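You operate a simulated robot arm through the tools that you are given. There is no shell and no other tool. Be economical: measure what you need, move in short steps, check, and stop when the job is done.

You are at the controls of a simulated two-armed robot. One attempt, no reset.

TASK
Dry the damp hand towel on the towel rail, dial at LOW.
Fine: once it is dry, dial and socket off, towel over the steel towel bar.

It is judged by the outcome, as a careful person would: the job done as asked, and still so three seconds after it is handed in. It fails if anything else is knocked over, pushed out of place, dropped, spilled or broken. Flat cloth is picked up by pressing the open fingertips on it (5 to 10 N) and closing them slowly along it; thin cloth reads only 2 to 8 mm in the jaws.

THE ROBOT
Two 7-joint arms with two-finger grippers on one trunk, on a base that drives. Base frame: it is fixed to the floor where the robot stands at the start and does not move with it; the origin is under the middle of the robot, x ahead of it, y to its left, z up. Lengths are in mm, angles in degrees, forces in N, time in s.
The left shoulder is at the start at [25, 217, 1280], the right one opposite. With the tool pointing down near the work surface each hand reaches from about 200 to 760 mm from the robot's upright axis, wherever it stands, measured 20 degrees to its own side. Places, roughly: dial of the towel rail [600, 100, 1000]; socket marked rail [600, -100, 1000]; switch of the socket marked rail [600, -100, 1100]; towel rail [600, 200, 1200]. Payload 2.2 kg a hand.
The tool frame of a hand sits at the grasp point between the pads (the TCP): z along the fingers, y along the line on which they close. The tips reach 19 mm beyond it. The gripper opens to 116 mm. The gripper's body begins 70 mm behind the TCP.
Orientation is told as [roll, pitch, yaw] about the base's x, y, z axes, in that order, counted from this pose: with the fingers straight down and closing along the base's y, the tool's x points along the base's -x, its y along +y and its z along -z.

THE INTERFACE
- The arms move only by the tool nudge_tool. It takes "left_deltas", "right_deltas" or both (then of equal length, played together; a hand with none holds still); each is a list of rows, each a list of 7 numbers: the closure, from 0 (fully open) to 1 (shut), then the shift along the tool's x, y, z in units of 25 mm (1.0 is 25 mm), then the turn, a rotation vector about the tool's x, y, z in units of 5 degrees (1.0 is 5 degrees). In form: [[grip, x, y, z, rx, ry, rz], ...]. A call has 1 to 10 rows; each row shifts and turns the commanded pose from where the row before left it, along the tool's axes as they then stand. A call with a number of a shift or a turn outside -1 to 1 is refused whole. A row lasts 0.2 s, in which the tool goes at most 50 mm and 8.6 degrees; a call with a longer step from one row to the next is refused whole, and so is a gripper value outside its range. Where a pose cannot be reached the arm comes as near as it can. A force on the tool above 70 N (or 10 N above the force at the start of the call, whichever is more), or a blocked arm, ends the call early, and 0.2 s more pass. Each finger halts on what it meets, pressing with about 36 N; the grip force reading is that of the motor and also rises with nothing between the fingers. The clock runs only during rows and for 0.2 s after the last one: add rows that do not move to give the fingers time. The reply holds the time, the measured pose of the TCP, the force on the tool along the base axes, the opening and the grip force, in the units named above and with some noise, with the torque about the TCP (base axes, N m) and any sound that the robot's microphone picked up, and new pictures: "views" is both (left out), scene, wrist or none (wrist: the cameras of the hands that moved).
- Cameras (640 x 400 px; columns grow to the right, rows downward): "scene" is now at [125.8, 29.5, 1450.4]; the picture's right is [0.33, -0.95, -0.00], its down [-0.54, -0.19, -0.82] and it looks along [0.77, 0.27, -0.57] (base axes); focal length 214 px, centre (320, 200). "left" rides on the left gripper at [69, 15, -97] in its tool frame; the picture's right is [-0.21, 0.98, 0.00], its down [-0.76, -0.17, -0.63] and it looks along [-0.62, -0.14, 0.77] (tool axes); focal length 251 px, centre (320, 200). "right" rides on the right gripper at [69, -15, -97] in its tool frame; the picture's right is [0.21, 0.98, 0.00], its down [-0.76, 0.17, -0.63] and it looks along [-0.62, 0.14, 0.77] (tool axes); focal length 251 px, centre (320, 200). There is no depth. A picture from a camera that has moved, and an enlarged one, comes with that camera's place and axes in the base frame and with its lens.
- move_column(by): slides the trunk up (or, below 0, down) by that many mm; the arms and the scene camera ride with it, the base frame stays. It gives what a move gives, with no picture.
- steer(legs): drives the robot by 1 to 6 legs, each [ahead, left, turn to the left] in mm, mm and degrees, along the robot's own axes; the way and the turn of a leg run together, so that a leg with both is an arc; at most 1500 mm and 180 degrees a leg. The arms and the cameras ride along, it lands a little off, and it stops where it bumps. It gives what a move gives, and a new picture of the scene camera.
- pan_tilt(pan, tilt): turns the head with the scene camera to pan (to the left, within 80 degrees either way) and tilt (down, from -29 to 69), counted from straight ahead of the robot. It gives what a move gives, and a new picture of the scene camera.
- zoom(camera, box): a new picture of the part [left, top, right, bottom] of that camera's present view, enlarged. It takes no simulated time.
- sign_off(): hands the job in; it is judged then, once.

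Go step by step. Nothing tells you exact positions but the pictures and the camera data: compare them with the known pose of the tool, close in by small moves and look again before you grip or let go. The budget is 120 turns and 260 pictures, counting those below and the enlarged ones. Unless the task says otherwise, let go and move clear before handing in, and close with one line.

The tools are called after "Emit:" by a JSON object that holds its "fn" and its "kwargs". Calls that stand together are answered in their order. nudge_tool: Moves the arms, as the interface text tells. Its arguments: {"type":"object","properties":{"left_deltas":{"type":"array","items":{"type":"array","items":{"type":"number"}}},"right_deltas":{"type":"array","items":{"type":"array","items":{"type":"number"}}},"views":{"type":"string","enum":["both","scene","wrist","none"]}},"required":[]} The other tools are called the same way: move_column (by) slides the trunk up or down; steer (legs) drives the base; pan_tilt (pan, tilt) turns the head that bears the scene camera; zoom (camera, box) takes an enlarged picture of a part of a camera's view; sign_off () hands the job in.

At the start:

```text
t: 0.0
left_tcp_pos: [426.8, 206.8, 1148.5]
left_orientation: [-0.1, 0.0, 0.0]
left_ft_force: [0.0, -0.1, -0.4]
left_wrist_torque: [-0.01, -0.02, -0.01]
left_opening: 116.2
left_grip_force: 0.1
right_tcp_pos: [308.8, -110.8, 999.6]
right_orientation: [-0.1, 0.0, 0.0]
right_ft_force: [-0.2, 0.5, -0.5]
right_wrist_torque: [-0.01, 0.0, 0.06]
right_opening: 115.9
right_grip_force: 0.0
trunk travel left (down, up): [-425.0, 65.0]
robot x, y, heading: [3.1, -1.8, -0.0]
head pan, tilt: [19.1, 34.9]
```

scene: 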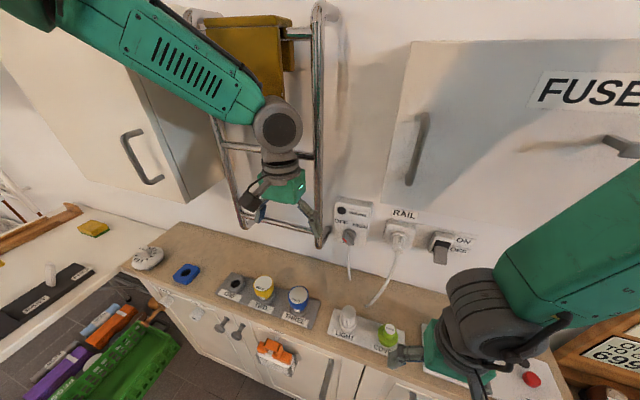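
right: 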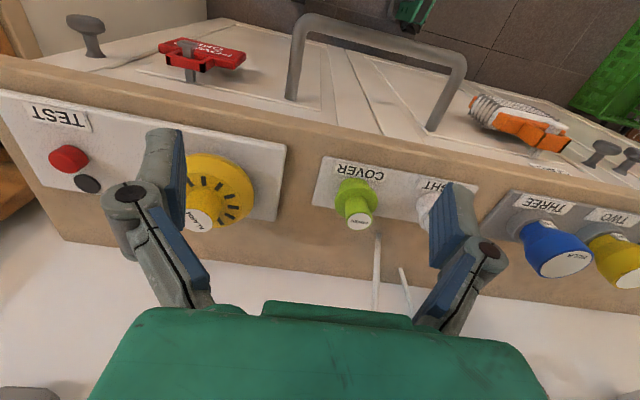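
left: 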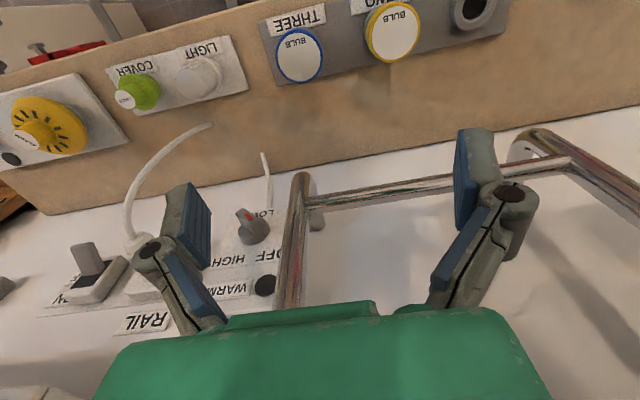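

I see a towel rail on the wall with an olive cloth on its top, plus a dial unit, the socket "RAIL" with a plug, and a switch. I look around before moving anything.

Emit:
{"fn": "zoom", "kwargs": {"camera": "scene", "box": [180, 0, 480, 270]}}

Emit:
{"fn": "pan_tilt", "kwargs": {"pan": 60, "tilt": 30}}

Emit:
{"fn": "pan_tilt", "kwargs": {"pan": -50, "tilt": 30}}

Emit:
{"fn": "pan_tilt", "kwargs": {"pan": 15, "tilt": 5}}

```text
1.48 times, centred on (330, 135) of scene
camera zoom: at [125.8, 29.5, 1450.4], right [0.33, -0.95, 0.0], down [-0.54, -0.19, -0.82], along [0.77, 0.27, -0.57], focal length 318 px, centre (305, 296)
```

zoom: 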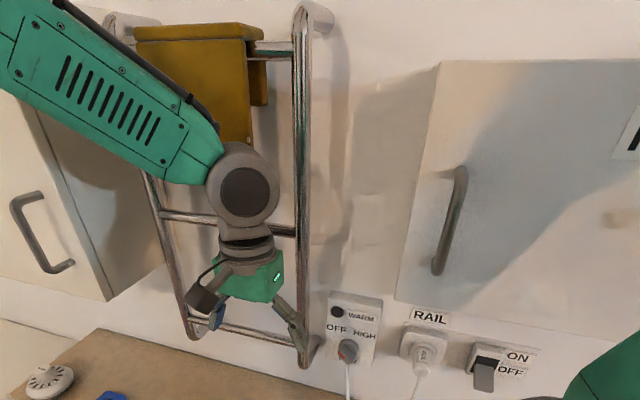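

```text
t: 1.1
left_tcp_pos: [425.2, 207.1, 1148.9]
left_orientation: [-0.1, -0.1, 0.0]
left_ft_force: [-0.7, -1.0, -0.5]
left_wrist_torque: [0.01, 0.03, 0.0]
left_opening: 115.9
left_grip_force: 0.1
right_tcp_pos: [307.1, -108.9, 999.4]
right_orientation: [-0.1, -0.1, 0.0]
right_ft_force: [0.5, 0.3, 0.6]
right_wrist_torque: [0.01, 0.01, 0.03]
right_opening: 116.0
right_grip_force: 0.1
trunk travel left (down, up): [-425.0, 65.0]
robot x, y, heading: [0.3, 1.1, 0.0]
head pan, tilt: [60.0, 30.0]
camera scene: at [87.9, 79.3, 1458.1], right [0.87, -0.5, 0.0], down [-0.25, -0.43, -0.86], along [0.43, 0.75, -0.5], focal length 214 px, centre (320, 200)
```

scene: 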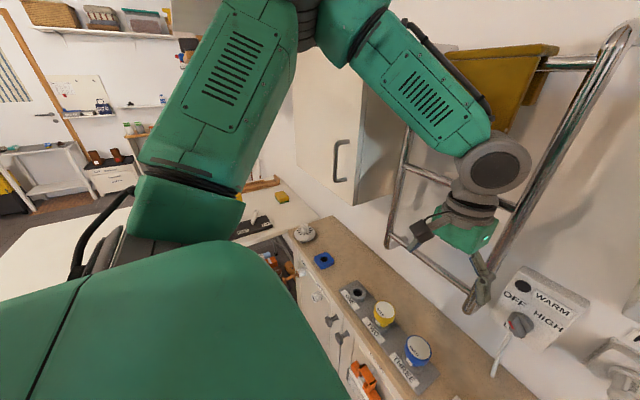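

```text
t: 3.0
left_tcp_pos: [423.6, 207.4, 1150.3]
left_orientation: [-0.1, -0.2, 0.1]
left_ft_force: [0.6, 0.4, 0.0]
left_wrist_torque: [0.0, 0.0, 0.03]
left_opening: 116.1
left_grip_force: 0.0
right_tcp_pos: [307.3, -110.6, 999.9]
right_orientation: [0.0, -0.1, 0.0]
right_ft_force: [1.2, -1.3, 0.2]
right_wrist_torque: [0.0, -0.01, -0.02]
right_opening: 116.1
right_grip_force: 0.1
trunk travel left (down, up): [-425.0, 65.0]
robot x, y, heading: [0.5, 0.0, 0.0]
head pan, tilt: [-50.0, 30.0]
camera scene: at [100.7, -68.6, 1458.2], right [-0.77, -0.64, 0.0], down [-0.32, 0.38, -0.87], along [0.56, -0.66, -0.5], focal length 214 px, centre (320, 200)
```

scene: 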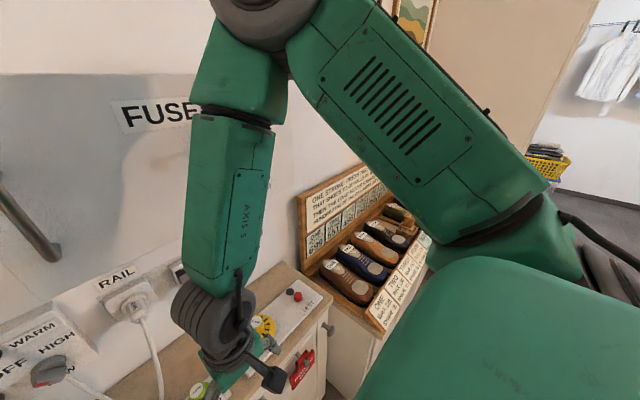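

```text
t: 4.3
left_tcp_pos: [424.4, 205.9, 1150.2]
left_orientation: [-0.1, 0.0, 0.0]
left_ft_force: [-0.2, -0.2, -0.7]
left_wrist_torque: [-0.01, 0.0, -0.02]
left_opening: 116.1
left_grip_force: 0.0
right_tcp_pos: [307.0, -110.8, 1000.1]
right_orientation: [-0.1, -0.1, -0.1]
right_ft_force: [0.8, 0.6, 0.0]
right_wrist_torque: [0.0, -0.01, 0.01]
right_opening: 116.0
right_grip_force: 0.0
trunk travel left (down, up): [-425.0, 65.0]
robot x, y, heading: [-1.2, 2.7, -0.1]
head pan, tilt: [15.0, 5.0]
camera scene: at [131.4, 24.5, 1498.4], right [0.26, -0.97, 0.0], down [-0.09, -0.02, -1.0], along [0.96, 0.26, -0.09], focal length 214 px, centre (320, 200)
```

scene: 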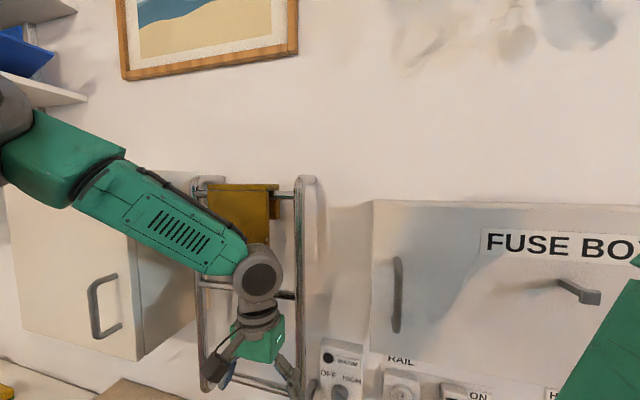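

The olive towel already seems to hang on the top rung of the rail; I still need to find the steel towel bar. I look around further and lower.

Emit:
{"fn": "pan_tilt", "kwargs": {"pan": -80, "tilt": 15}}

Emit:
{"fn": "pan_tilt", "kwargs": {"pan": 80, "tilt": 10}}

Emit:
{"fn": "pan_tilt", "kwargs": {"pan": 0, "tilt": 60}}

```text
t: 6.0
left_tcp_pos: [425.0, 207.2, 1150.3]
left_orientation: [-0.2, -0.2, 0.0]
left_ft_force: [0.0, 0.1, 0.6]
left_wrist_torque: [0.0, 0.0, 0.03]
left_opening: 116.1
left_grip_force: 0.1
right_tcp_pos: [306.4, -110.3, 1001.0]
right_orientation: [-0.1, -0.1, 0.0]
right_ft_force: [-0.6, 0.2, -0.3]
right_wrist_torque: [0.0, 0.02, -0.02]
right_opening: 115.8
right_grip_force: 0.0
trunk travel left (down, up): [-425.0, 65.0]
robot x, y, heading: [2.7, -1.2, -0.1]
head pan, tilt: [-80.0, 15.0]
camera scene: at [58.9, -91.3, 1482.6], right [-0.98, -0.17, 0.0], down [-0.05, 0.25, -0.97], along [0.17, -0.95, -0.26], focal length 214 px, centre (320, 200)
```

scene: 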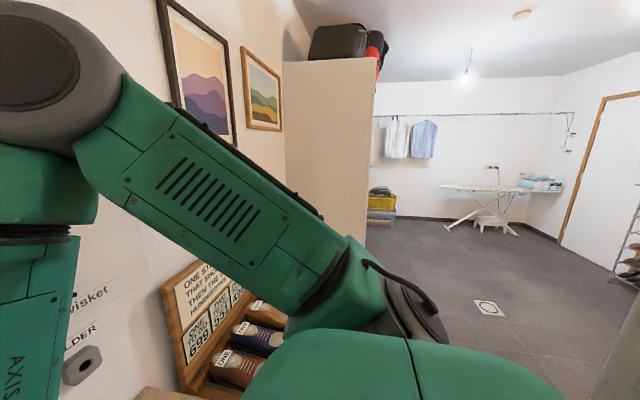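

```text
t: 8.5
left_tcp_pos: [424.1, 206.5, 1149.5]
left_orientation: [-0.1, 0.0, 0.0]
left_ft_force: [-0.2, -0.4, -0.4]
left_wrist_torque: [0.02, 0.03, 0.04]
left_opening: 115.9
left_grip_force: 0.1
right_tcp_pos: [307.3, -111.5, 999.1]
right_orientation: [-0.1, -0.2, 0.0]
right_ft_force: [-0.4, -0.5, -0.8]
right_wrist_torque: [0.0, 0.0, -0.02]
right_opening: 116.0
right_grip_force: 0.1
trunk travel left (down, up): [-425.0, 65.0]
robot x, y, heading: [1.0, -1.3, 0.1]
head pan, tilt: [80.0, 10.0]
camera scene: at [58.8, 92.4, 1490.5], right [0.98, -0.17, 0.0], down [-0.03, -0.17, -0.98], along [0.17, 0.97, -0.18], focal length 214 px, centre (320, 200)
```

scene: 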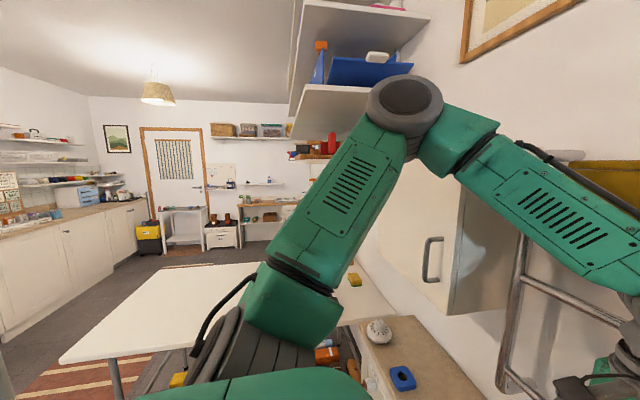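

```text
t: 10.0
left_tcp_pos: [424.7, 206.5, 1149.5]
left_orientation: [0.0, -0.1, 0.0]
left_ft_force: [-0.9, -0.1, 0.4]
left_wrist_torque: [0.0, 0.03, 0.02]
left_opening: 116.2
left_grip_force: 0.1
right_tcp_pos: [307.1, -110.5, 1001.2]
right_orientation: [-0.2, 0.0, 0.0]
right_ft_force: [0.1, -0.2, 0.7]
right_wrist_torque: [0.02, 0.0, 0.02]
right_opening: 116.1
right_grip_force: 0.0
trunk travel left (down, up): [-425.0, 65.0]
robot x, y, heading: [1.6, 0.8, -0.1]
head pan, tilt: [0.0, 60.0]
camera scene: at [109.1, 0.8, 1416.0], right [0.0, -1.0, 0.0], down [-0.87, 0.0, -0.5], along [0.5, 0.0, -0.87], focal length 214 px, centre (320, 200)
```

scene: 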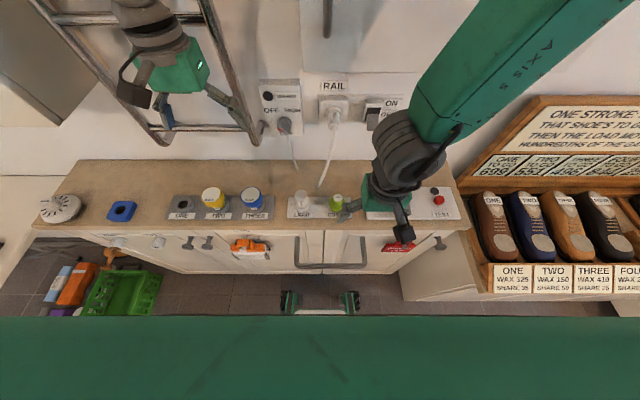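

A wide U-shaped bar sits on the front of the bench door, possibly the steel towel bar. I zoom to check it and the instructions nearby.

Emit:
{"fn": "zoom", "kwargs": {"camera": "scene", "box": [160, 160, 460, 320]}}

Emit:
{"fn": "zoom", "kwargs": {"camera": "scene", "box": [230, 70, 420, 180]}}

Emit:
{"fn": "zoom", "kwargs": {"camera": "right", "box": [0, 0, 640, 260]}}

```text
2.13 times, centred on (310, 240) of scene
camera zoom: at [109.1, 0.8, 1416.0], right [0.0, -1.0, 0.0], down [-0.87, 0.0, -0.5], along [0.5, 0.0, -0.87], focal length 458 px, centre (341, 115)
```

zoom: 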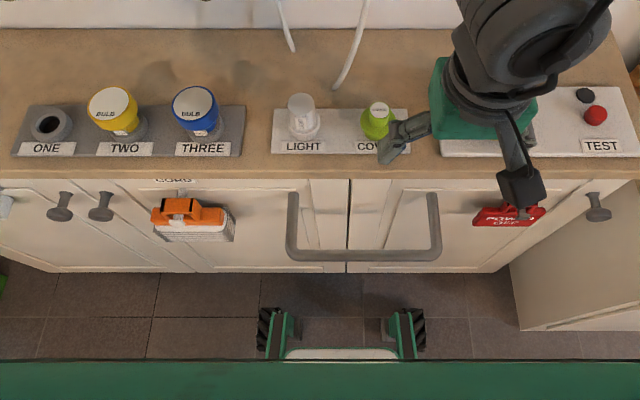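

```text
3.37 times, centred on (325, 125) of scene
camera zoom: at [109.1, 0.8, 1416.0], right [0.0, -1.0, 0.0], down [-0.87, 0.0, -0.5], along [0.5, 0.0, -0.87], focal length 722 px, centre (303, 453)
```

zoom: 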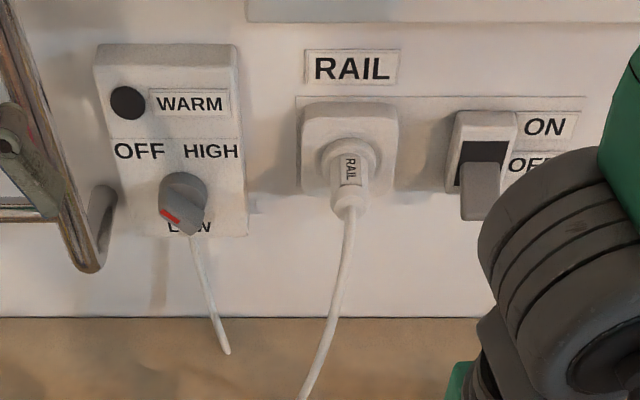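

```text
1.00 times, centred on (320, 130) of right (not enlarged: the box is as wide or as high as the picture)
camera zoom: at [237.6, -125.2, 1096.4], right [-0.21, 0.98, 0.0], down [0.76, 0.17, 0.63], along [0.62, 0.13, -0.77], focal length 251 px, centre (320, 270)
```

zoom: 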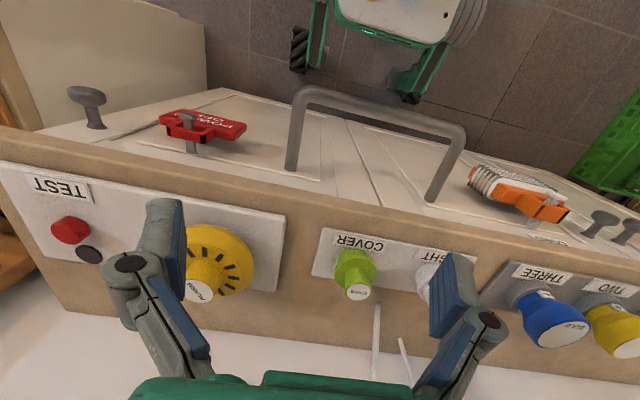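

The bar across the lower doors is a strong candidate for the steel towel bar; the switch is OFF and the dial mark is unclear. I back off to get a clear overview and to check behind me.

Emit:
{"fn": "steer", "kwargs": {"legs": [[-450, 0, 0]]}}

Emit:
{"fn": "pan_tilt", "kwargs": {"pan": 0, "tilt": 30}}

Emit:
{"fn": "steer", "kwargs": {"legs": [[0, 0, 100]]}}

Emit:
{"fn": "pan_tilt", "kwargs": {"pan": 70, "tilt": 15}}

```text
t: 12.7
left_tcp_pos: [-24.8, 208.5, 1149.3]
left_orientation: [0.1, -0.1, 0.5]
left_ft_force: [-0.3, -0.6, -0.2]
left_wrist_torque: [-0.02, 0.01, 0.02]
left_opening: 115.7
left_grip_force: 0.1
right_tcp_pos: [-141.7, -110.1, 999.4]
right_orientation: [-0.1, 0.0, 0.3]
right_ft_force: [0.6, -0.7, -0.5]
right_wrist_torque: [-0.01, -0.01, -0.01]
right_opening: 115.9
right_grip_force: 0.1
trunk travel left (down, up): [-425.0, 65.0]
robot x, y, heading: [-450.2, 0.0, 0.5]
head pan, tilt: [0.0, 60.0]
camera scene: at [-338.9, -0.1, 1415.9], right [0.01, -1.0, 0.0], down [-0.87, -0.01, -0.5], along [0.5, 0.0, -0.87], focal length 214 px, centre (320, 200)
```

scene: 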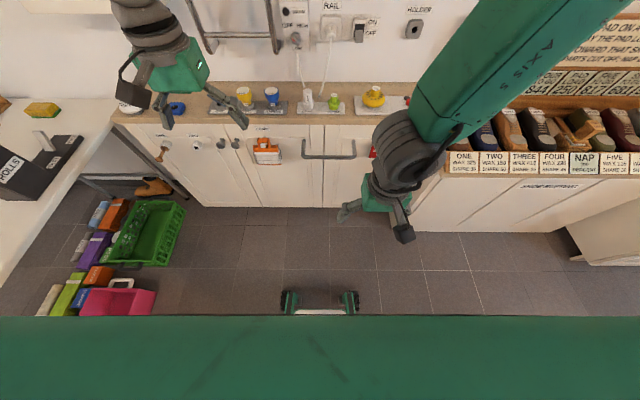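

```text
t: 13.7
left_tcp_pos: [-29.0, 209.8, 1150.2]
left_orientation: [0.0, -0.4, 0.6]
left_ft_force: [1.6, 0.4, -0.5]
left_wrist_torque: [0.0, 0.03, 0.0]
left_opening: 116.1
left_grip_force: 0.1
right_tcp_pos: [-142.6, -110.1, 1001.2]
right_orientation: [0.0, -0.2, 0.5]
right_ft_force: [-0.5, -1.1, 0.1]
right_wrist_torque: [-0.01, 0.03, 0.0]
right_opening: 115.9
right_grip_force: 0.0
trunk travel left (down, up): [-425.0, 65.0]
robot x, y, heading: [-446.6, -3.3, 0.4]
head pan, tilt: [0.0, 30.0]
camera scene: at [-316.2, 0.1, 1457.9], right [0.01, -1.0, 0.0], down [-0.5, -0.01, -0.86], along [0.86, 0.01, -0.5], focal length 214 px, centre (320, 200)
```

scene: 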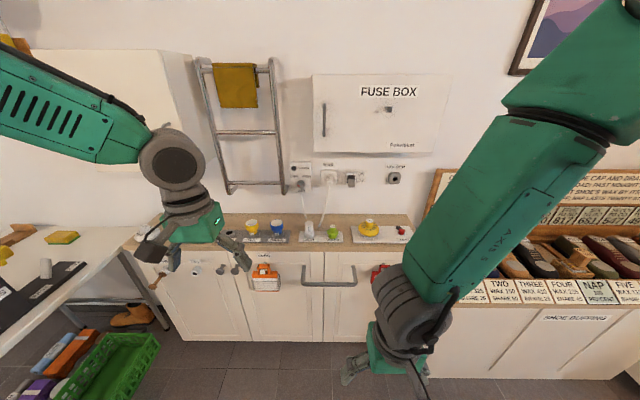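

```text
t: 18.3
left_tcp_pos: [-722.1, 378.4, 1151.2]
left_orientation: [0.0, -0.4, 99.8]
left_ft_force: [0.1, 0.2, -0.5]
left_wrist_torque: [-0.01, -0.01, 0.03]
left_opening: 115.8
left_grip_force: 0.0
right_tcp_pos: [-391.2, 316.2, 1001.0]
right_orientation: [-0.1, -0.2, 99.7]
right_ft_force: [-0.2, -0.2, -1.1]
right_wrist_torque: [-0.03, -0.01, 0.02]
right_opening: 116.2
right_grip_force: 0.0
trunk travel left (down, up): [-425.0, 65.0]
robot x, y, heading: [-449.3, 1.6, 99.5]
head pan, tilt: [0.0, 30.0]
camera scene: at [-474.2, 129.2, 1458.0], right [0.99, 0.17, 0.0], down [0.09, -0.5, -0.86], along [-0.14, 0.85, -0.5], focal length 214 px, centre (320, 200)
```

scene: 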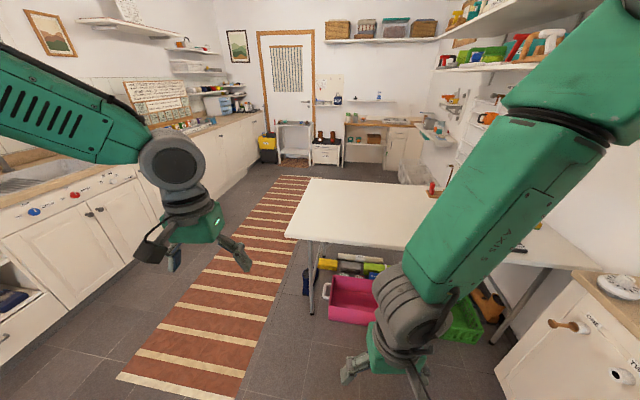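

```text
t: 19.7
left_tcp_pos: [-723.4, 375.9, 1152.1]
left_orientation: [0.0, -0.4, 99.7]
left_ft_force: [0.1, 0.6, -0.2]
left_wrist_torque: [-0.01, 0.02, -0.03]
left_opening: 116.1
left_grip_force: 0.1
right_tcp_pos: [-390.4, 314.8, 1002.1]
right_orientation: [-0.1, -0.4, 99.6]
right_ft_force: [-0.5, 0.1, 0.4]
right_wrist_torque: [0.0, 0.01, -0.02]
right_opening: 116.0
right_grip_force: 0.1
trunk travel left (down, up): [-425.0, 65.0]
robot x, y, heading: [-449.1, 0.7, 99.7]
head pan, tilt: [70.0, 15.0]
camera scene: at [-551.1, 56.6, 1482.3], right [0.18, 0.98, 0.0], down [0.26, -0.05, -0.97], along [-0.95, 0.17, -0.26], focal length 214 px, centre (320, 200)
```

scene: 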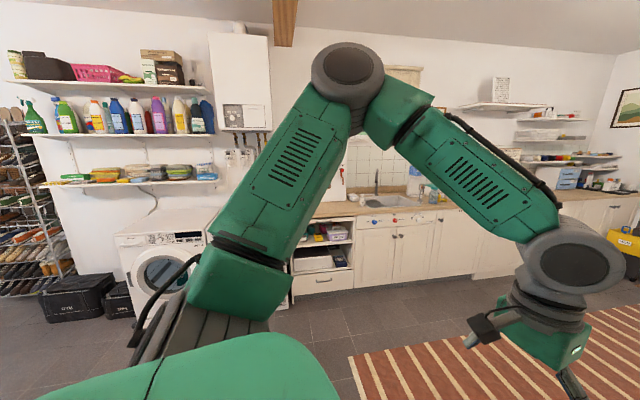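

No other bar exists, so the bar across the bench doors (about x 264, y −140..74, z 732) is the steel towel bar. I turn back, and look closely at the panel and towel.

Emit:
{"fn": "steer", "kwargs": {"legs": [[0, 0, -99.7]]}}

Emit:
{"fn": "pan_tilt", "kwargs": {"pan": 8, "tilt": 22}}

Emit:
{"fn": "zoom", "kwargs": {"camera": "scene", "box": [200, 40, 330, 130]}}

Emit:
{"fn": "zoom", "kwargs": {"camera": "scene", "box": [280, 130, 420, 220]}}

```text
t: 24.2
left_tcp_pos: [-39.4, 219.3, 1151.4]
left_orientation: [0.0, -0.4, 2.1]
left_ft_force: [-0.2, -0.5, -0.2]
left_wrist_torque: [-0.01, 0.01, 0.02]
left_opening: 116.1
left_grip_force: 0.1
right_tcp_pos: [-142.9, -101.0, 1002.4]
right_orientation: [-0.2, -0.4, 2.0]
right_ft_force: [0.0, -0.3, 0.1]
right_wrist_torque: [-0.01, -0.01, 0.01]
right_opening: 116.0
right_grip_force: 0.1
trunk travel left (down, up): [-425.0, 65.0]
robot x, y, heading: [-448.6, 1.7, 2.0]
head pan, tilt: [70.0, 15.0]
camera scene: at [-377.9, 89.4, 1482.3], right [0.95, -0.31, 0.0], down [-0.08, -0.25, -0.97], along [0.3, 0.92, -0.26], focal length 214 px, centre (320, 200)
```

scene: 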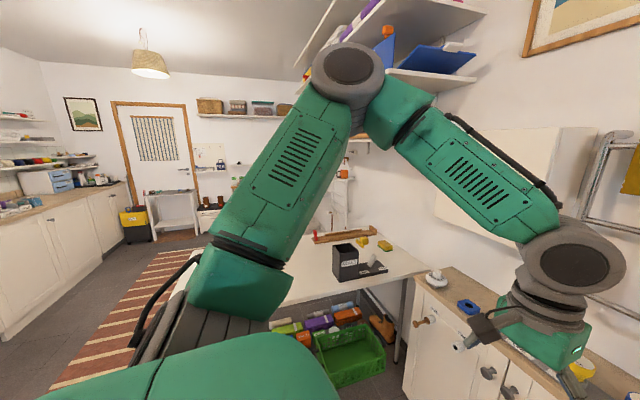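

```text
t: 25.5
left_tcp_pos: [-41.4, 219.3, 1152.8]
left_orientation: [0.0, -0.5, 2.0]
left_ft_force: [-0.2, -0.1, 0.2]
left_wrist_torque: [0.01, 0.03, -0.04]
left_opening: 116.0
left_grip_force: 0.1
right_tcp_pos: [-146.2, -101.9, 1003.3]
right_orientation: [-0.1, -0.5, 1.9]
right_ft_force: [-0.2, -0.1, 0.5]
right_wrist_torque: [0.03, -0.02, -0.02]
right_opening: 115.7
right_grip_force: 0.1
trunk travel left (down, up): [-425.0, 65.0]
robot x, y, heading: [-448.8, 0.1, 1.8]
head pan, tilt: [8.0, 22.0]
camera scene: at [-315.5, 16.5, 1470.8], right [0.17, -0.98, 0.0], down [-0.37, -0.07, -0.93], along [0.91, 0.16, -0.38], focal length 214 px, centre (320, 200)
```

scene: 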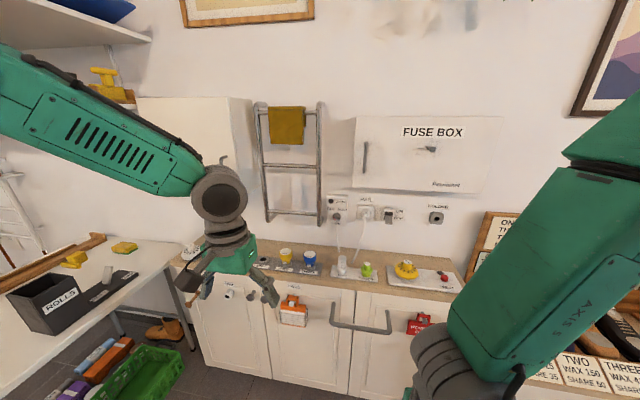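

```text
4.44 times, centred on (265, 85) of scene
camera zoom: at [-315.5, 16.5, 1470.8], right [0.17, -0.98, 0.0], down [-0.37, -0.07, -0.93], along [0.91, 0.16, -0.38], focal length 953 px, centre (564, 711)
```

zoom: 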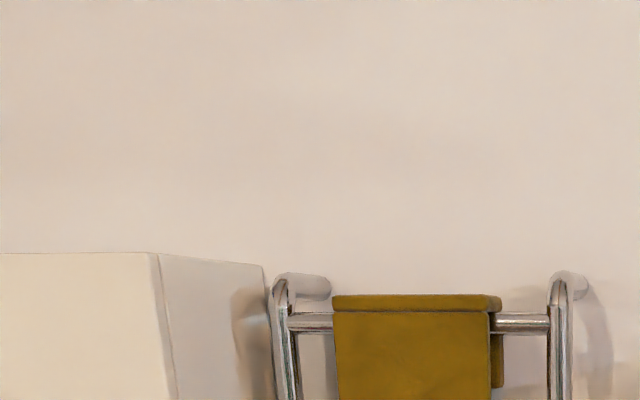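

```text
4.44 times, centred on (350, 175) of scene
camera zoom: at [-315.5, 16.5, 1470.8], right [0.17, -0.98, 0.0], down [-0.37, -0.07, -0.93], along [0.91, 0.16, -0.38], focal length 953 px, centre (187, 311)
```

zoom: 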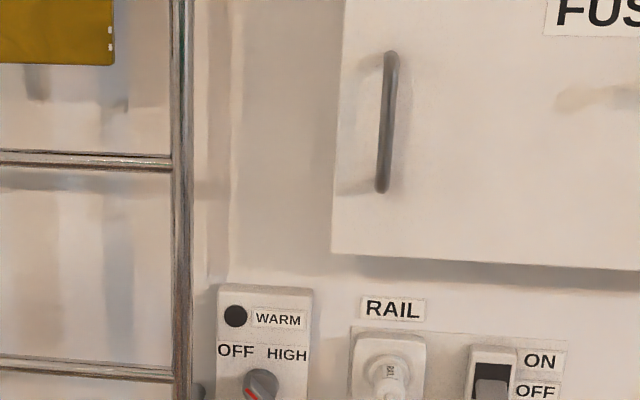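

The towel is a saddle over the top rung. I drive back to the bench, then rotate both hands to point forward.

Emit:
{"fn": "steer", "kwargs": {"legs": [[150, 0, -1.9]]}}

Emit:
{"fn": "nudge_tool", "kwargs": {"left_deltas": [[0, 0, 0, 0, 0, -1, 0], [0, 0, 0, 0, 0, -1, 0], [0, 0, 0, 0, 0, -1, 0], [0, 0, 0, 0, 0, -1, 0], [0, 0, 0, 0, 0, -1, 0], [0, 0, 0, 0, 0, -1, 0], [0, 0, 0, 0, 0, -1, 0], [0, 0, 0, 0, 0, -1, 0], [0, 0, 0, 0, 0, -1, 0], [0, 0, 0, 0, 0, -1, 0]], "right_deltas": [[0.3, 0, 0, 0, 0, -1, 0], [0.6, 0, 0, 0, 0, -1, 0], [1, 0, 0, 0, 0, -1, 0], [1, 0, 0, 0, 0, -1, 0], [1, 0, 0, 0, 0, -1, 0], [1, 0, 0, 0, 0, -1, 0], [1, 0, 0, 0, 0, -1, 0], [1, 0, 0, 0, 0, -1, 0], [1, 0, 0, 0, 0, -1, 0], [1, 0, 0, 0, 0, -1, 0]], "views": "scene"}}

```text
t: 26.9
left_tcp_pos: [115.6, 207.7, 1153.5]
left_orientation: [0.0, -0.6, 0.0]
left_ft_force: [0.4, -0.4, -0.2]
left_wrist_torque: [-0.01, 0.02, 0.01]
left_opening: 115.8
left_grip_force: 0.1
right_tcp_pos: [0.9, -109.1, 1002.5]
right_orientation: [-0.2, -0.6, 0.0]
right_ft_force: [0.6, 0.3, 0.1]
right_wrist_torque: [-0.02, 0.0, 0.01]
right_opening: 116.2
right_grip_force: 0.0
trunk travel left (down, up): [-425.0, 65.0]
robot x, y, heading: [-297.3, 1.7, -0.0]
head pan, tilt: [8.0, 22.0]
camera scene: at [-165.8, 15.8, 1471.2], right [0.14, -0.99, 0.0], down [-0.37, -0.05, -0.93], along [0.92, 0.13, -0.38], focal length 214 px, centre (320, 200)
```

scene: 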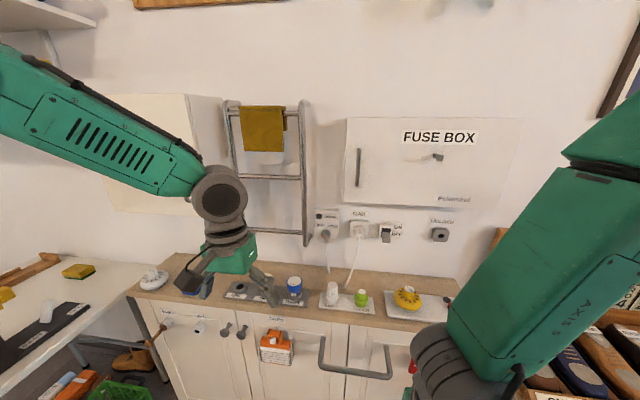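

```text
t: 29.1
left_tcp_pos: [147.9, 194.9, 1162.0]
left_orientation: [-1.7, -51.3, 1.5]
left_ft_force: [-0.6, 0.7, 0.2]
left_wrist_torque: [-0.02, -0.02, -0.03]
left_opening: 115.9
left_grip_force: 0.0
left hand out of reach, approached as far as the arm can: row 8, 9, 10
right_tcp_pos: [18.1, -96.8, 997.2]
right_orientation: [0.8, -50.7, -1.6]
right_ft_force: [0.3, 0.2, -0.1]
right_wrist_torque: [0.02, 0.02, -0.01]
right_opening: 0.0
right_grip_force: 28.4
right hand out of reach, approached as far as the arm can: row 5, 6, 7, 8
trunk travel left (down, up): [-425.0, 65.0]
robot x, y, heading: [-297.8, 1.9, 0.2]
head pan, tilt: [8.0, 22.0]
camera scene: at [-162.9, 10.2, 1468.6], right [0.1, -0.99, 0.0], down [-0.4, -0.04, -0.92], along [0.91, 0.09, -0.4], focal length 214 px, centre (320, 200)
```

scene: 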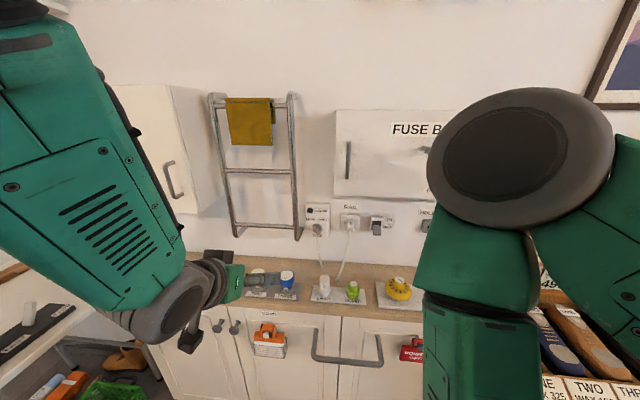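

Both wrists are folded near their limits; I extend the hands forward while levelling them.

Emit:
{"fn": "nudge_tool", "kwargs": {"left_deltas": [[0, -0.63, 0, 0.78, 0, 0, 0], [0, -0.63, 0, 0.78, 0, 0, 0], [0, -0.63, 0, 0.78, 0, 0, 0], [0, -0.63, 0, 0.78, 0, 0, 0], [0, 0, 0, 0, 0, -1, 0], [0, 0, 0, 0, 0, -1, 0], [0, 0, 0, 0, 0, -1, 0], [0, 0, 0, 0, 0, -1, 0], [0, 0, 0, 0, 0, -1, 0], [0, 0, 0, 0, 0, 0, 0]], "right_deltas": [[1, -0.63, 0, 0.78, 0, 0, 0], [1, -0.63, 0, 0.78, 0, 0, 0], [1, -0.63, 0, 0.78, 0, 0, 0], [1, -0.63, 0, 0.78, 0, 0, 0], [1, -0.63, 0, 0.78, 0, 0, 0], [1, -0.63, 0, 0.78, 0, 0, 0], [1, 0, 0, 0, 0, -1, 0], [1, 0, 0, 0, 0, -1, 0], [1, 0, 0, 0, 0, -1, 0], [1, 0, 0, 0, 0, -1, 0]], "views": "both"}}

```text
t: 31.3
left_tcp_pos: [251.5, 210.1, 1169.9]
left_orientation: [-13.7, -76.4, 15.7]
left_ft_force: [0.3, 0.0, 0.2]
left_wrist_torque: [-0.01, 0.01, -0.01]
left_opening: 116.3
left_grip_force: 0.1
right_tcp_pos: [164.9, -94.2, 993.3]
right_orientation: [0.0, -70.7, 0.1]
right_ft_force: [-0.4, -0.1, -0.3]
right_wrist_torque: [0.02, 0.0, -0.01]
right_opening: 0.0
right_grip_force: 28.0
trunk travel left (down, up): [-425.0, 65.0]
robot x, y, heading: [-295.9, 0.8, 0.0]
head pan, tilt: [8.0, 22.0]
camera scene: at [-162.1, 14.1, 1470.7], right [0.14, -0.99, 0.0], down [-0.37, -0.05, -0.93], along [0.92, 0.13, -0.38], focal length 214 px, centre (320, 200)
camera right: at [51.1, -110.0, 960.6], right [-0.07, 0.98, -0.2], down [-0.35, 0.17, 0.92], along [0.94, 0.14, 0.33], focal length 251 px, centre (320, 200)
camera left: at [142.3, 218.5, 1124.0], right [0.01, 0.99, 0.15], down [-0.44, -0.13, 0.89], along [0.9, -0.08, 0.43], focal length 251 px, centre (320, 200)
```

scene: 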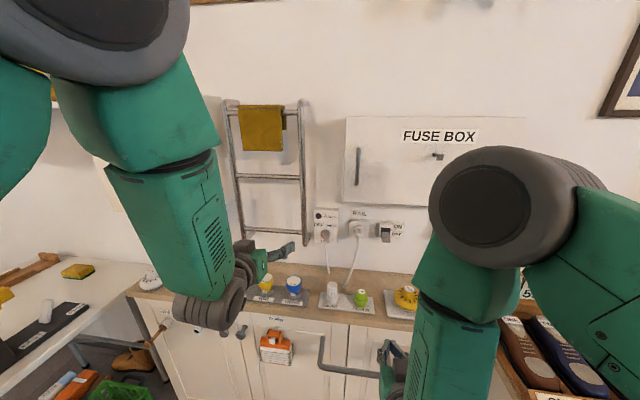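
right: 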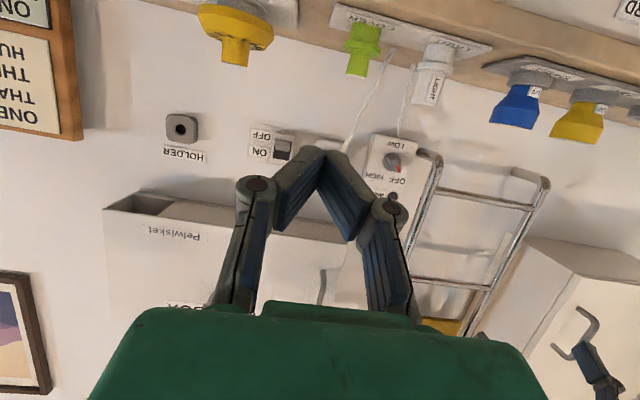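
left: 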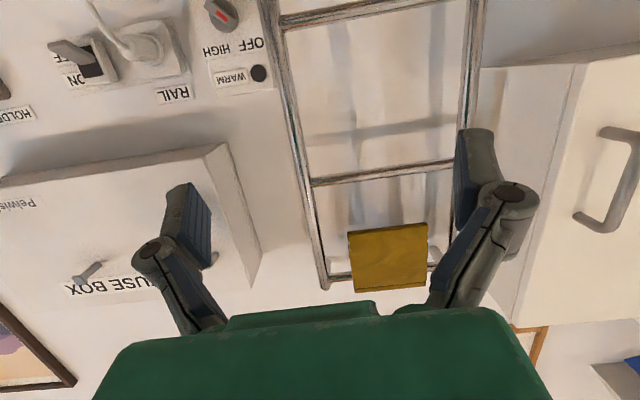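

The wrist pictures show the panel upside down. I enlarge the dial and switch.

Emit:
{"fn": "zoom", "kwargs": {"camera": "right", "box": [360, 130, 420, 210]}}

Emit:
{"fn": "zoom", "kwargs": {"camera": "left", "box": [30, 0, 280, 120]}}

```text
5.00 times, centred on (390, 170) of right
camera zoom: at [51.1, -110.0, 960.6], right [-0.07, 0.98, -0.2], down [-0.35, 0.17, 0.92], along [0.94, 0.14, 0.33], focal length 1257 px, centre (-30, 350)
```

zoom: 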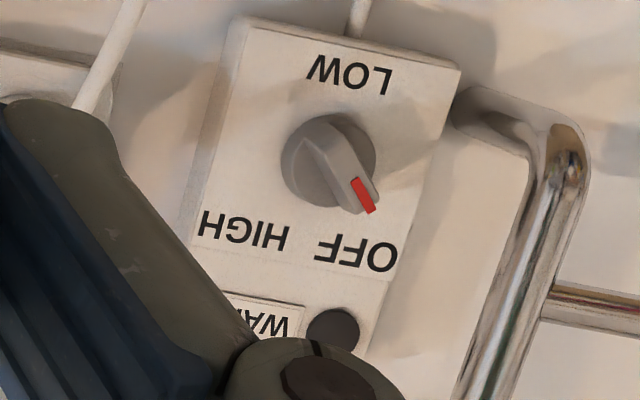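

```text
2.56 times, centred on (155, 60) of left
camera zoom: at [142.3, 218.5, 1124.0], right [0.01, 0.99, 0.15], down [-0.44, -0.13, 0.89], along [0.9, -0.08, 0.43], focal length 644 px, centre (742, 558)
```

zoom: 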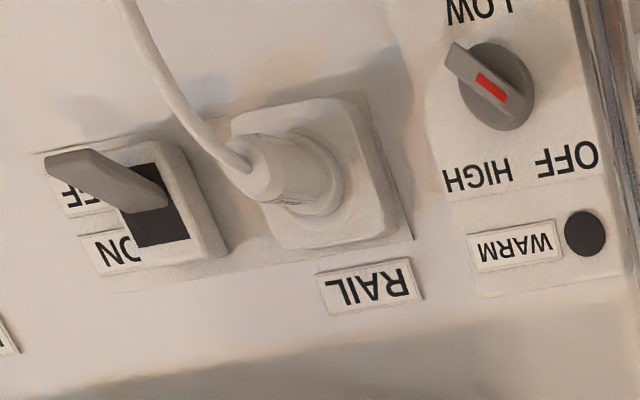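

The dial mark points at OFF (upper left), LOW is straight down, so a turn of about 145° anticlockwise is needed. The knob front triangulates to about (553, 92, 1030). I lower the left hand to that height and pre-rotate the wrist.

Emit:
{"fn": "nudge_tool", "kwargs": {"left_deltas": [[0.3, 0.93, -0.77, 0.2, 0, -0.5, 0], [0.45, 0.93, -0.77, 0.2, 0, -0.5, 0], [0.45, 0.93, -0.77, 0.2, 0, 0, 0], [0.45, 0.93, -0.77, 0.2, 0, 0, 0], [0.45, 0.93, -0.77, 0.2, 0, 0, 0], [0.45, 0.93, -0.77, 0.2, 0, 0, 0], [0.45, 0, 0, 0, 0, 0, 1], [0.45, 0, 0, 0, 0, 0, 1], [0.45, 0, 0, 0, 0, 0, 1], [0.45, 0, 0, 0, 0, 0, 1]], "views": "none"}}

Emit:
{"fn": "nudge_tool", "kwargs": {"left_deltas": [[0.45, 0, 0, 0, 0, 0, 1], [0.45, 0, 0, 0, 0, 0, 1], [0.45, 0, 0, 0, 0, 0, 1], [0.45, 0, 0, 0, 0, 0, 1], [0.45, 0, 0, 0, 0, 0, 1], [0.45, 0, 0, 0, 0, 0, 1], [0.45, 0, 0, 0, 0, 0, 1], [0.45, 0, 0, 0, 0, 0, 1], [0.45, 0, 0, 0, 0, 0, 1], [0.45, 0, 0, 0, 0, 0, 1]], "views": "both"}}

```text
t: 33.5
left_tcp_pos: [249.9, 79.3, 1013.4]
left_orientation: [64.6, -67.9, -66.2]
left_ft_force: [0.2, -0.5, 0.7]
left_wrist_torque: [-0.02, -0.02, 0.01]
left_opening: 63.9
left_grip_force: 0.0
right_tcp_pos: [164.9, -96.6, 994.7]
right_orientation: [0.3, -70.7, -0.3]
right_ft_force: [0.5, 0.3, -0.5]
right_wrist_torque: [-0.02, 0.02, 0.0]
right_opening: 0.0
right_grip_force: 28.2
trunk travel left (down, up): [-425.0, 65.0]
robot x, y, heading: [-297.2, 1.6, 0.1]
head pan, tilt: [8.0, 22.0]
```

```text
t: 35.7
left_tcp_pos: [251.9, 80.5, 1013.3]
left_orientation: [80.1, -19.6, -86.7]
left_ft_force: [0.1, 0.4, 0.5]
left_wrist_torque: [0.01, 0.04, 0.0]
left_opening: 63.8
left_grip_force: 0.0
right_tcp_pos: [165.3, -95.4, 994.6]
right_orientation: [0.1, -70.6, 0.0]
right_ft_force: [-0.6, -0.5, 0.3]
right_wrist_torque: [0.01, 0.0, 0.0]
right_opening: 0.1
right_grip_force: 28.3
trunk travel left (down, up): [-425.0, 65.0]
robot x, y, heading: [-295.9, 1.3, -0.3]
head pan, tilt: [8.0, 22.0]
camera scene: at [-162.1, 12.9, 1470.8], right [0.14, -0.99, 0.0], down [-0.37, -0.05, -0.93], along [0.92, 0.13, -0.38], focal length 214 px, centre (320, 200)
camera left: at [153.8, 150.9, 1019.2], right [0.16, 0.13, 0.98], down [-0.61, -0.77, 0.2], along [0.78, -0.63, -0.04], focal length 251 px, centre (320, 200)
```

scene: 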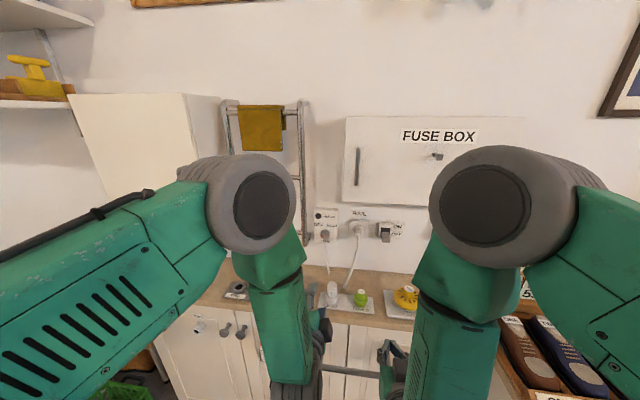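
left: 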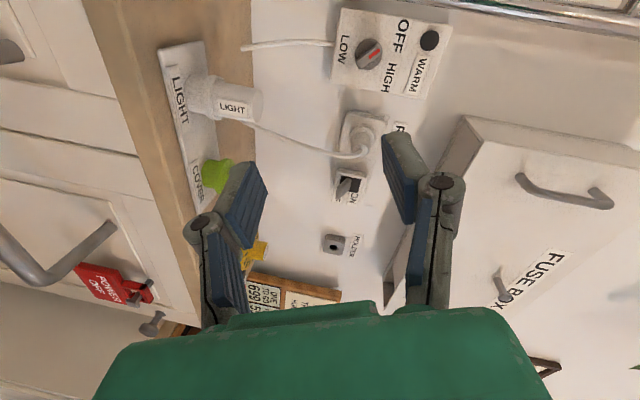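

The wrist takes the pre-turn well. I shift onto the knob's axis and drive forward 230 mm, leaving the tips about 60 mm short of the knob.

Emit:
{"fn": "nudge_tool", "kwargs": {"left_deltas": [[0.45, 0.23, 0.8, -0.11, 0, 0, 0], [0.45, 0, 0, 0, 0, 0, 0]], "views": "none"}}

Emit:
{"fn": "steer", "kwargs": {"legs": [[225, 0, 0.2]]}}

Emit:
{"fn": "nudge_tool", "kwargs": {"left_deltas": [[0.45, 0, 0, 0, 0, 0, 0]], "views": "wrist"}}

```text
t: 36.3
left_tcp_pos: [251.1, 93.6, 1030.6]
left_orientation: [79.9, -19.7, -86.5]
left_ft_force: [0.1, -0.3, 0.1]
left_wrist_torque: [-0.04, 0.02, 0.04]
left_opening: 63.8
left_grip_force: 0.0
right_tcp_pos: [165.6, -95.7, 993.8]
right_orientation: [0.1, -70.5, 0.0]
right_ft_force: [0.2, -0.6, -1.0]
right_wrist_torque: [0.03, 0.0, 0.0]
right_opening: 0.0
right_grip_force: 28.5
trunk travel left (down, up): [-425.0, 65.0]
robot x, y, heading: [-296.6, 3.8, -0.1]
head pan, tilt: [8.0, 22.0]
```

```text
t: 38.0
left_tcp_pos: [469.8, 93.9, 1031.8]
left_orientation: [80.1, -19.8, -86.4]
left_ft_force: [-1.2, 0.7, -0.5]
left_wrist_torque: [0.01, -0.02, 0.03]
left_opening: 63.7
left_grip_force: 0.0
right_tcp_pos: [385.4, -93.2, 994.8]
right_orientation: [0.3, -70.7, 0.1]
right_ft_force: [-0.5, 0.7, -0.3]
right_wrist_torque: [0.01, -0.01, 0.02]
right_opening: 0.3
right_grip_force: 29.0
trunk travel left (down, up): [-425.0, 65.0]
robot x, y, heading: [-77.8, -0.8, -0.1]
head pan, tilt: [8.0, 22.0]
camera scene: at [57.1, 13.8, 1470.9], right [0.14, -0.99, 0.0], down [-0.37, -0.05, -0.93], along [0.92, 0.13, -0.38], focal length 214 px, centre (320, 200)
```

scene: 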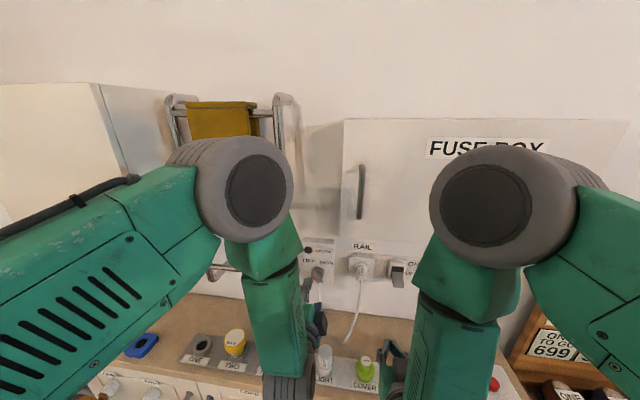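

```text
t: 38.4
left_tcp_pos: [467.7, 95.4, 1032.1]
left_orientation: [80.3, -19.9, -86.3]
left_ft_force: [0.1, -0.1, -0.3]
left_wrist_torque: [-0.03, 0.02, 0.01]
left_opening: 63.9
left_grip_force: 0.1
right_tcp_pos: [381.9, -92.6, 996.4]
right_orientation: [0.4, -70.8, -0.2]
right_ft_force: [-0.4, 0.0, 0.2]
right_wrist_torque: [-0.01, 0.04, 0.02]
right_opening: 0.0
right_grip_force: 28.4
trunk travel left (down, up): [-425.0, 65.0]
robot x, y, heading: [-74.5, 0.7, 0.1]
head pan, tilt: [8.0, 22.0]
camera left: at [369.7, 165.8, 1037.8], right [0.16, 0.14, 0.98], down [-0.6, -0.77, 0.2], along [0.78, -0.62, -0.04], focal length 251 px, centre (320, 200)
```

left: 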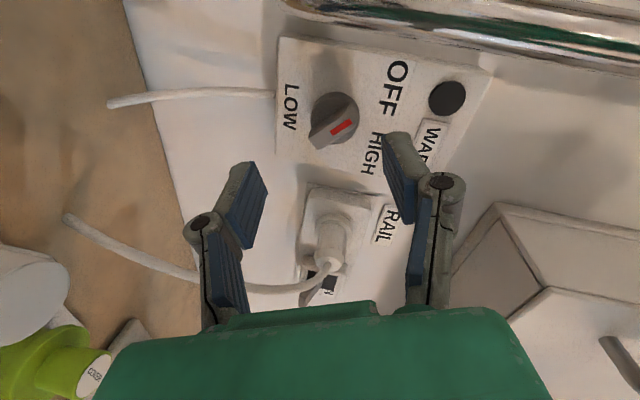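

The knob front checks out at about (558, 92, 1031). I advance halfway and look.

Emit:
{"fn": "nudge_tool", "kwargs": {"left_deltas": [[0.45, -0.07, 0.11, 0.84, 0, 0, 0], [0.45, -0.07, 0.11, 0.84, 0, 0, 0]], "views": "wrist"}}

```text
t: 39.0
left_tcp_pos: [510.2, 95.2, 1033.3]
left_orientation: [80.4, -19.9, -86.5]
left_ft_force: [0.3, 0.1, -0.4]
left_wrist_torque: [0.0, 0.02, 0.01]
left_opening: 63.7
left_grip_force: 0.2
right_tcp_pos: [383.8, -92.7, 995.9]
right_orientation: [0.4, -70.8, -0.2]
right_ft_force: [0.0, -0.8, 0.0]
right_wrist_torque: [-0.02, 0.0, -0.03]
right_opening: 0.2
right_grip_force: 28.6
trunk travel left (down, up): [-425.0, 65.0]
robot x, y, heading: [-77.8, -2.0, 0.2]
head pan, tilt: [8.0, 22.0]
camera left: at [413.2, 164.3, 1038.2], right [0.16, 0.14, 0.98], down [-0.6, -0.77, 0.2], along [0.78, -0.62, -0.04], focal length 251 px, centre (320, 200)
```

left: 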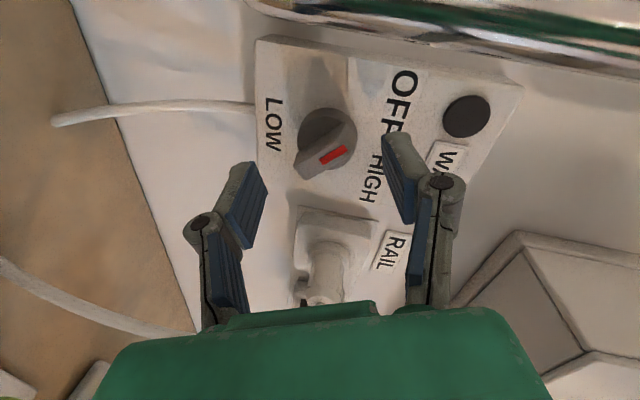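

Aligned well. I advance 42 mm further and close on the knob.

Emit:
{"fn": "nudge_tool", "kwargs": {"left_deltas": [[0.45, -0.08, 0.04, 0.84, 0, 0, 0], [0.45, -0.08, 0.04, 0.84, 0, 0, 0], [0.55, 0, 0, 0, 0, 0, 0], [0.65, 0, 0, 0, 0, 0, 0], [0.75, 0, 0, 0, 0, 0, 0], [0.85, 0, 0, 0, 0, 0, 0]], "views": "wrist"}}

```text
t: 40.4
left_tcp_pos: [548.8, 93.9, 1036.3]
left_orientation: [81.3, -20.0, -86.7]
left_ft_force: [-26.9, 8.6, 33.5]
left_wrist_torque: [0.26, -1.29, 0.93]
left_opening: 52.1
left_grip_force: 44.6
right_tcp_pos: [376.9, -91.9, 999.5]
right_orientation: [0.0, -71.2, 0.3]
right_ft_force: [0.1, -1.2, 1.4]
right_wrist_torque: [-0.01, 0.03, -0.01]
right_opening: 0.0
right_grip_force: 28.1
trunk travel left (down, up): [-425.0, 65.0]
robot x, y, heading: [-75.0, -2.3, 0.0]
head pan, tilt: [8.0, 22.0]
camera left: at [450.7, 162.9, 1039.1], right [0.14, 0.14, 0.98], down [-0.61, -0.77, 0.19], along [0.78, -0.62, -0.03], focal length 251 px, centre (320, 200)
```

left: 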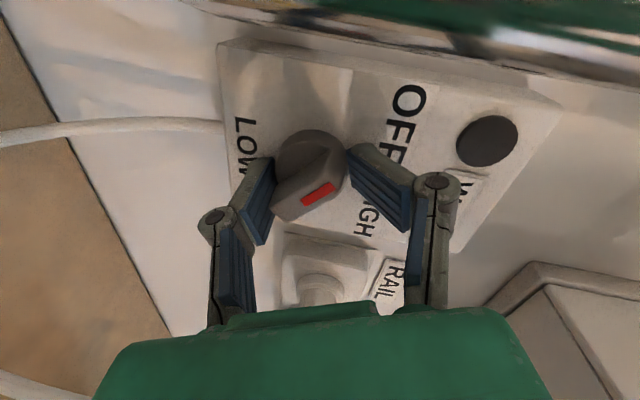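

The upper finger met the knob first and the hand was pushed up; I reopen, lower and back off slightly, then close again.

Emit:
{"fn": "nudge_tool", "kwargs": {"left_deltas": [[0.42, 0, 0, 0, 0, 0, 0], [0.42, 0.04, -0.35, -0.15, 0, 0, 0], [0.42, 0, 0, 0, 0, 0, 0], [0.55, 0, 0, 0, 0, 0, 0], [0.6, 0, 0, 0, 0, 0, 0], [0.65, 0, 0, 0, 0, 0, 0], [0.7, 0, 0, 0, 0, 0, 0]], "views": "wrist"}}

Emit:
{"fn": "zoom", "kwargs": {"camera": "left", "box": [200, 60, 520, 280]}}

```text
t: 42.0
left_tcp_pos: [540.7, 90.8, 1027.1]
left_orientation: [80.9, -19.8, -86.6]
left_ft_force: [-34.7, 7.2, 25.9]
left_wrist_torque: [0.17, -1.49, 0.35]
left_opening: 52.2
left_grip_force: 12.9
right_tcp_pos: [378.2, -90.1, 999.9]
right_orientation: [0.0, -71.2, 0.1]
right_ft_force: [0.8, -0.4, -0.4]
right_wrist_torque: [-0.05, -0.03, 0.0]
right_opening: 0.0
right_grip_force: 29.0
trunk travel left (down, up): [-425.0, 65.0]
robot x, y, heading: [-74.2, -1.2, 0.0]
head pan, tilt: [8.0, 22.0]
camera left: at [444.0, 160.6, 1029.9], right [0.15, 0.14, 0.98], down [-0.61, -0.77, 0.2], along [0.78, -0.62, -0.03], focal length 251 px, centre (320, 200)
```

left: 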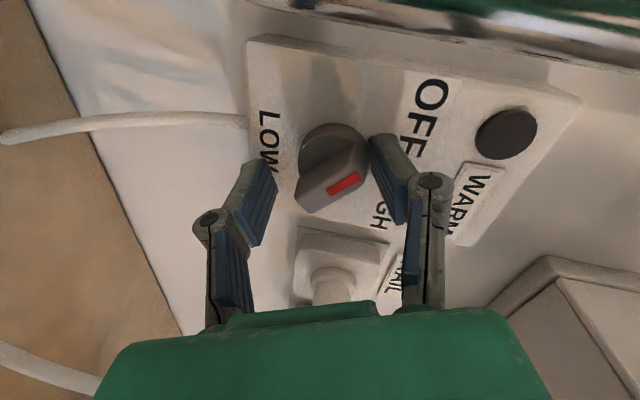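

```text
1.82 times, centred on (360, 170) of left
camera zoom: at [444.0, 160.6, 1029.9], right [0.15, 0.14, 0.98], down [-0.61, -0.77, 0.2], along [0.78, -0.62, -0.03], focal length 457 px, centre (247, 254)
```

zoom: 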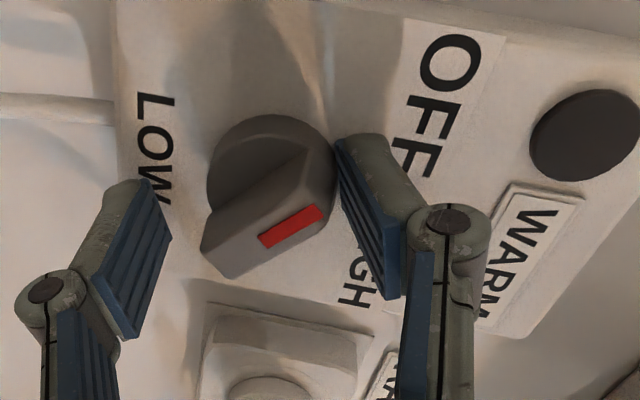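

Comparing pixel of the tool axis (320,166) with the knob (335,155), the hand is now about 8 mm low and 12 mm shallow. I reopen, correct, align to the ridge and close again.

Emit:
{"fn": "nudge_tool", "kwargs": {"left_deltas": [[0.4, 0, 0, 0, 0, 0, 0], [0.4, 0, 0.3, 0, 0, 0, -1], [0.4, 0, 0.05, 0.4, 0, 0, -1], [0.4, 0, 0, 0, 0, 0, 0]], "views": "wrist"}}

Emit:
{"fn": "zoom", "kwargs": {"camera": "left", "box": [200, 60, 520, 280]}}

```text
t: 43.0
left_tcp_pos: [552.1, 92.0, 1030.7]
left_orientation: [79.7, -30.0, -84.7]
left_ft_force: [-33.8, 0.5, 9.0]
left_wrist_torque: [-0.47, -0.03, -0.5]
left_opening: 78.4
left_grip_force: 9.3
right_tcp_pos: [376.7, -91.3, 999.2]
right_orientation: [0.1, -71.2, 0.2]
right_ft_force: [-0.2, -0.3, -0.6]
right_wrist_torque: [0.0, -0.03, 0.0]
right_opening: 0.0
right_grip_force: 28.4
trunk travel left (down, up): [-425.0, 65.0]
robot x, y, heading: [-80.6, -2.0, -0.0]
head pan, tilt: [8.0, 22.0]
camera left: at [453.2, 159.9, 1023.1], right [0.14, 0.31, 0.94], down [-0.59, -0.74, 0.33], along [0.8, -0.6, 0.07], focal length 251 px, centre (320, 200)
```

left: 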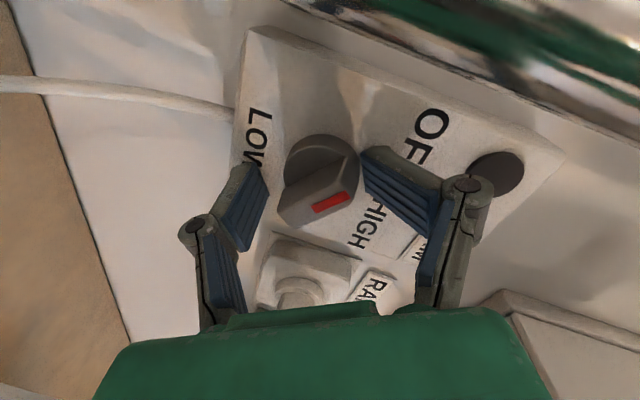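

```text
1.82 times, centred on (360, 170) of left
camera zoom: at [453.2, 159.9, 1023.1], right [0.14, 0.31, 0.94], down [-0.59, -0.74, 0.33], along [0.8, -0.6, 0.07], focal length 457 px, centre (247, 254)
```

zoom: 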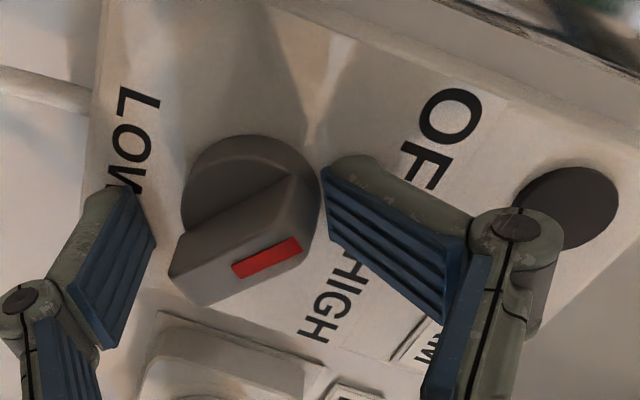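

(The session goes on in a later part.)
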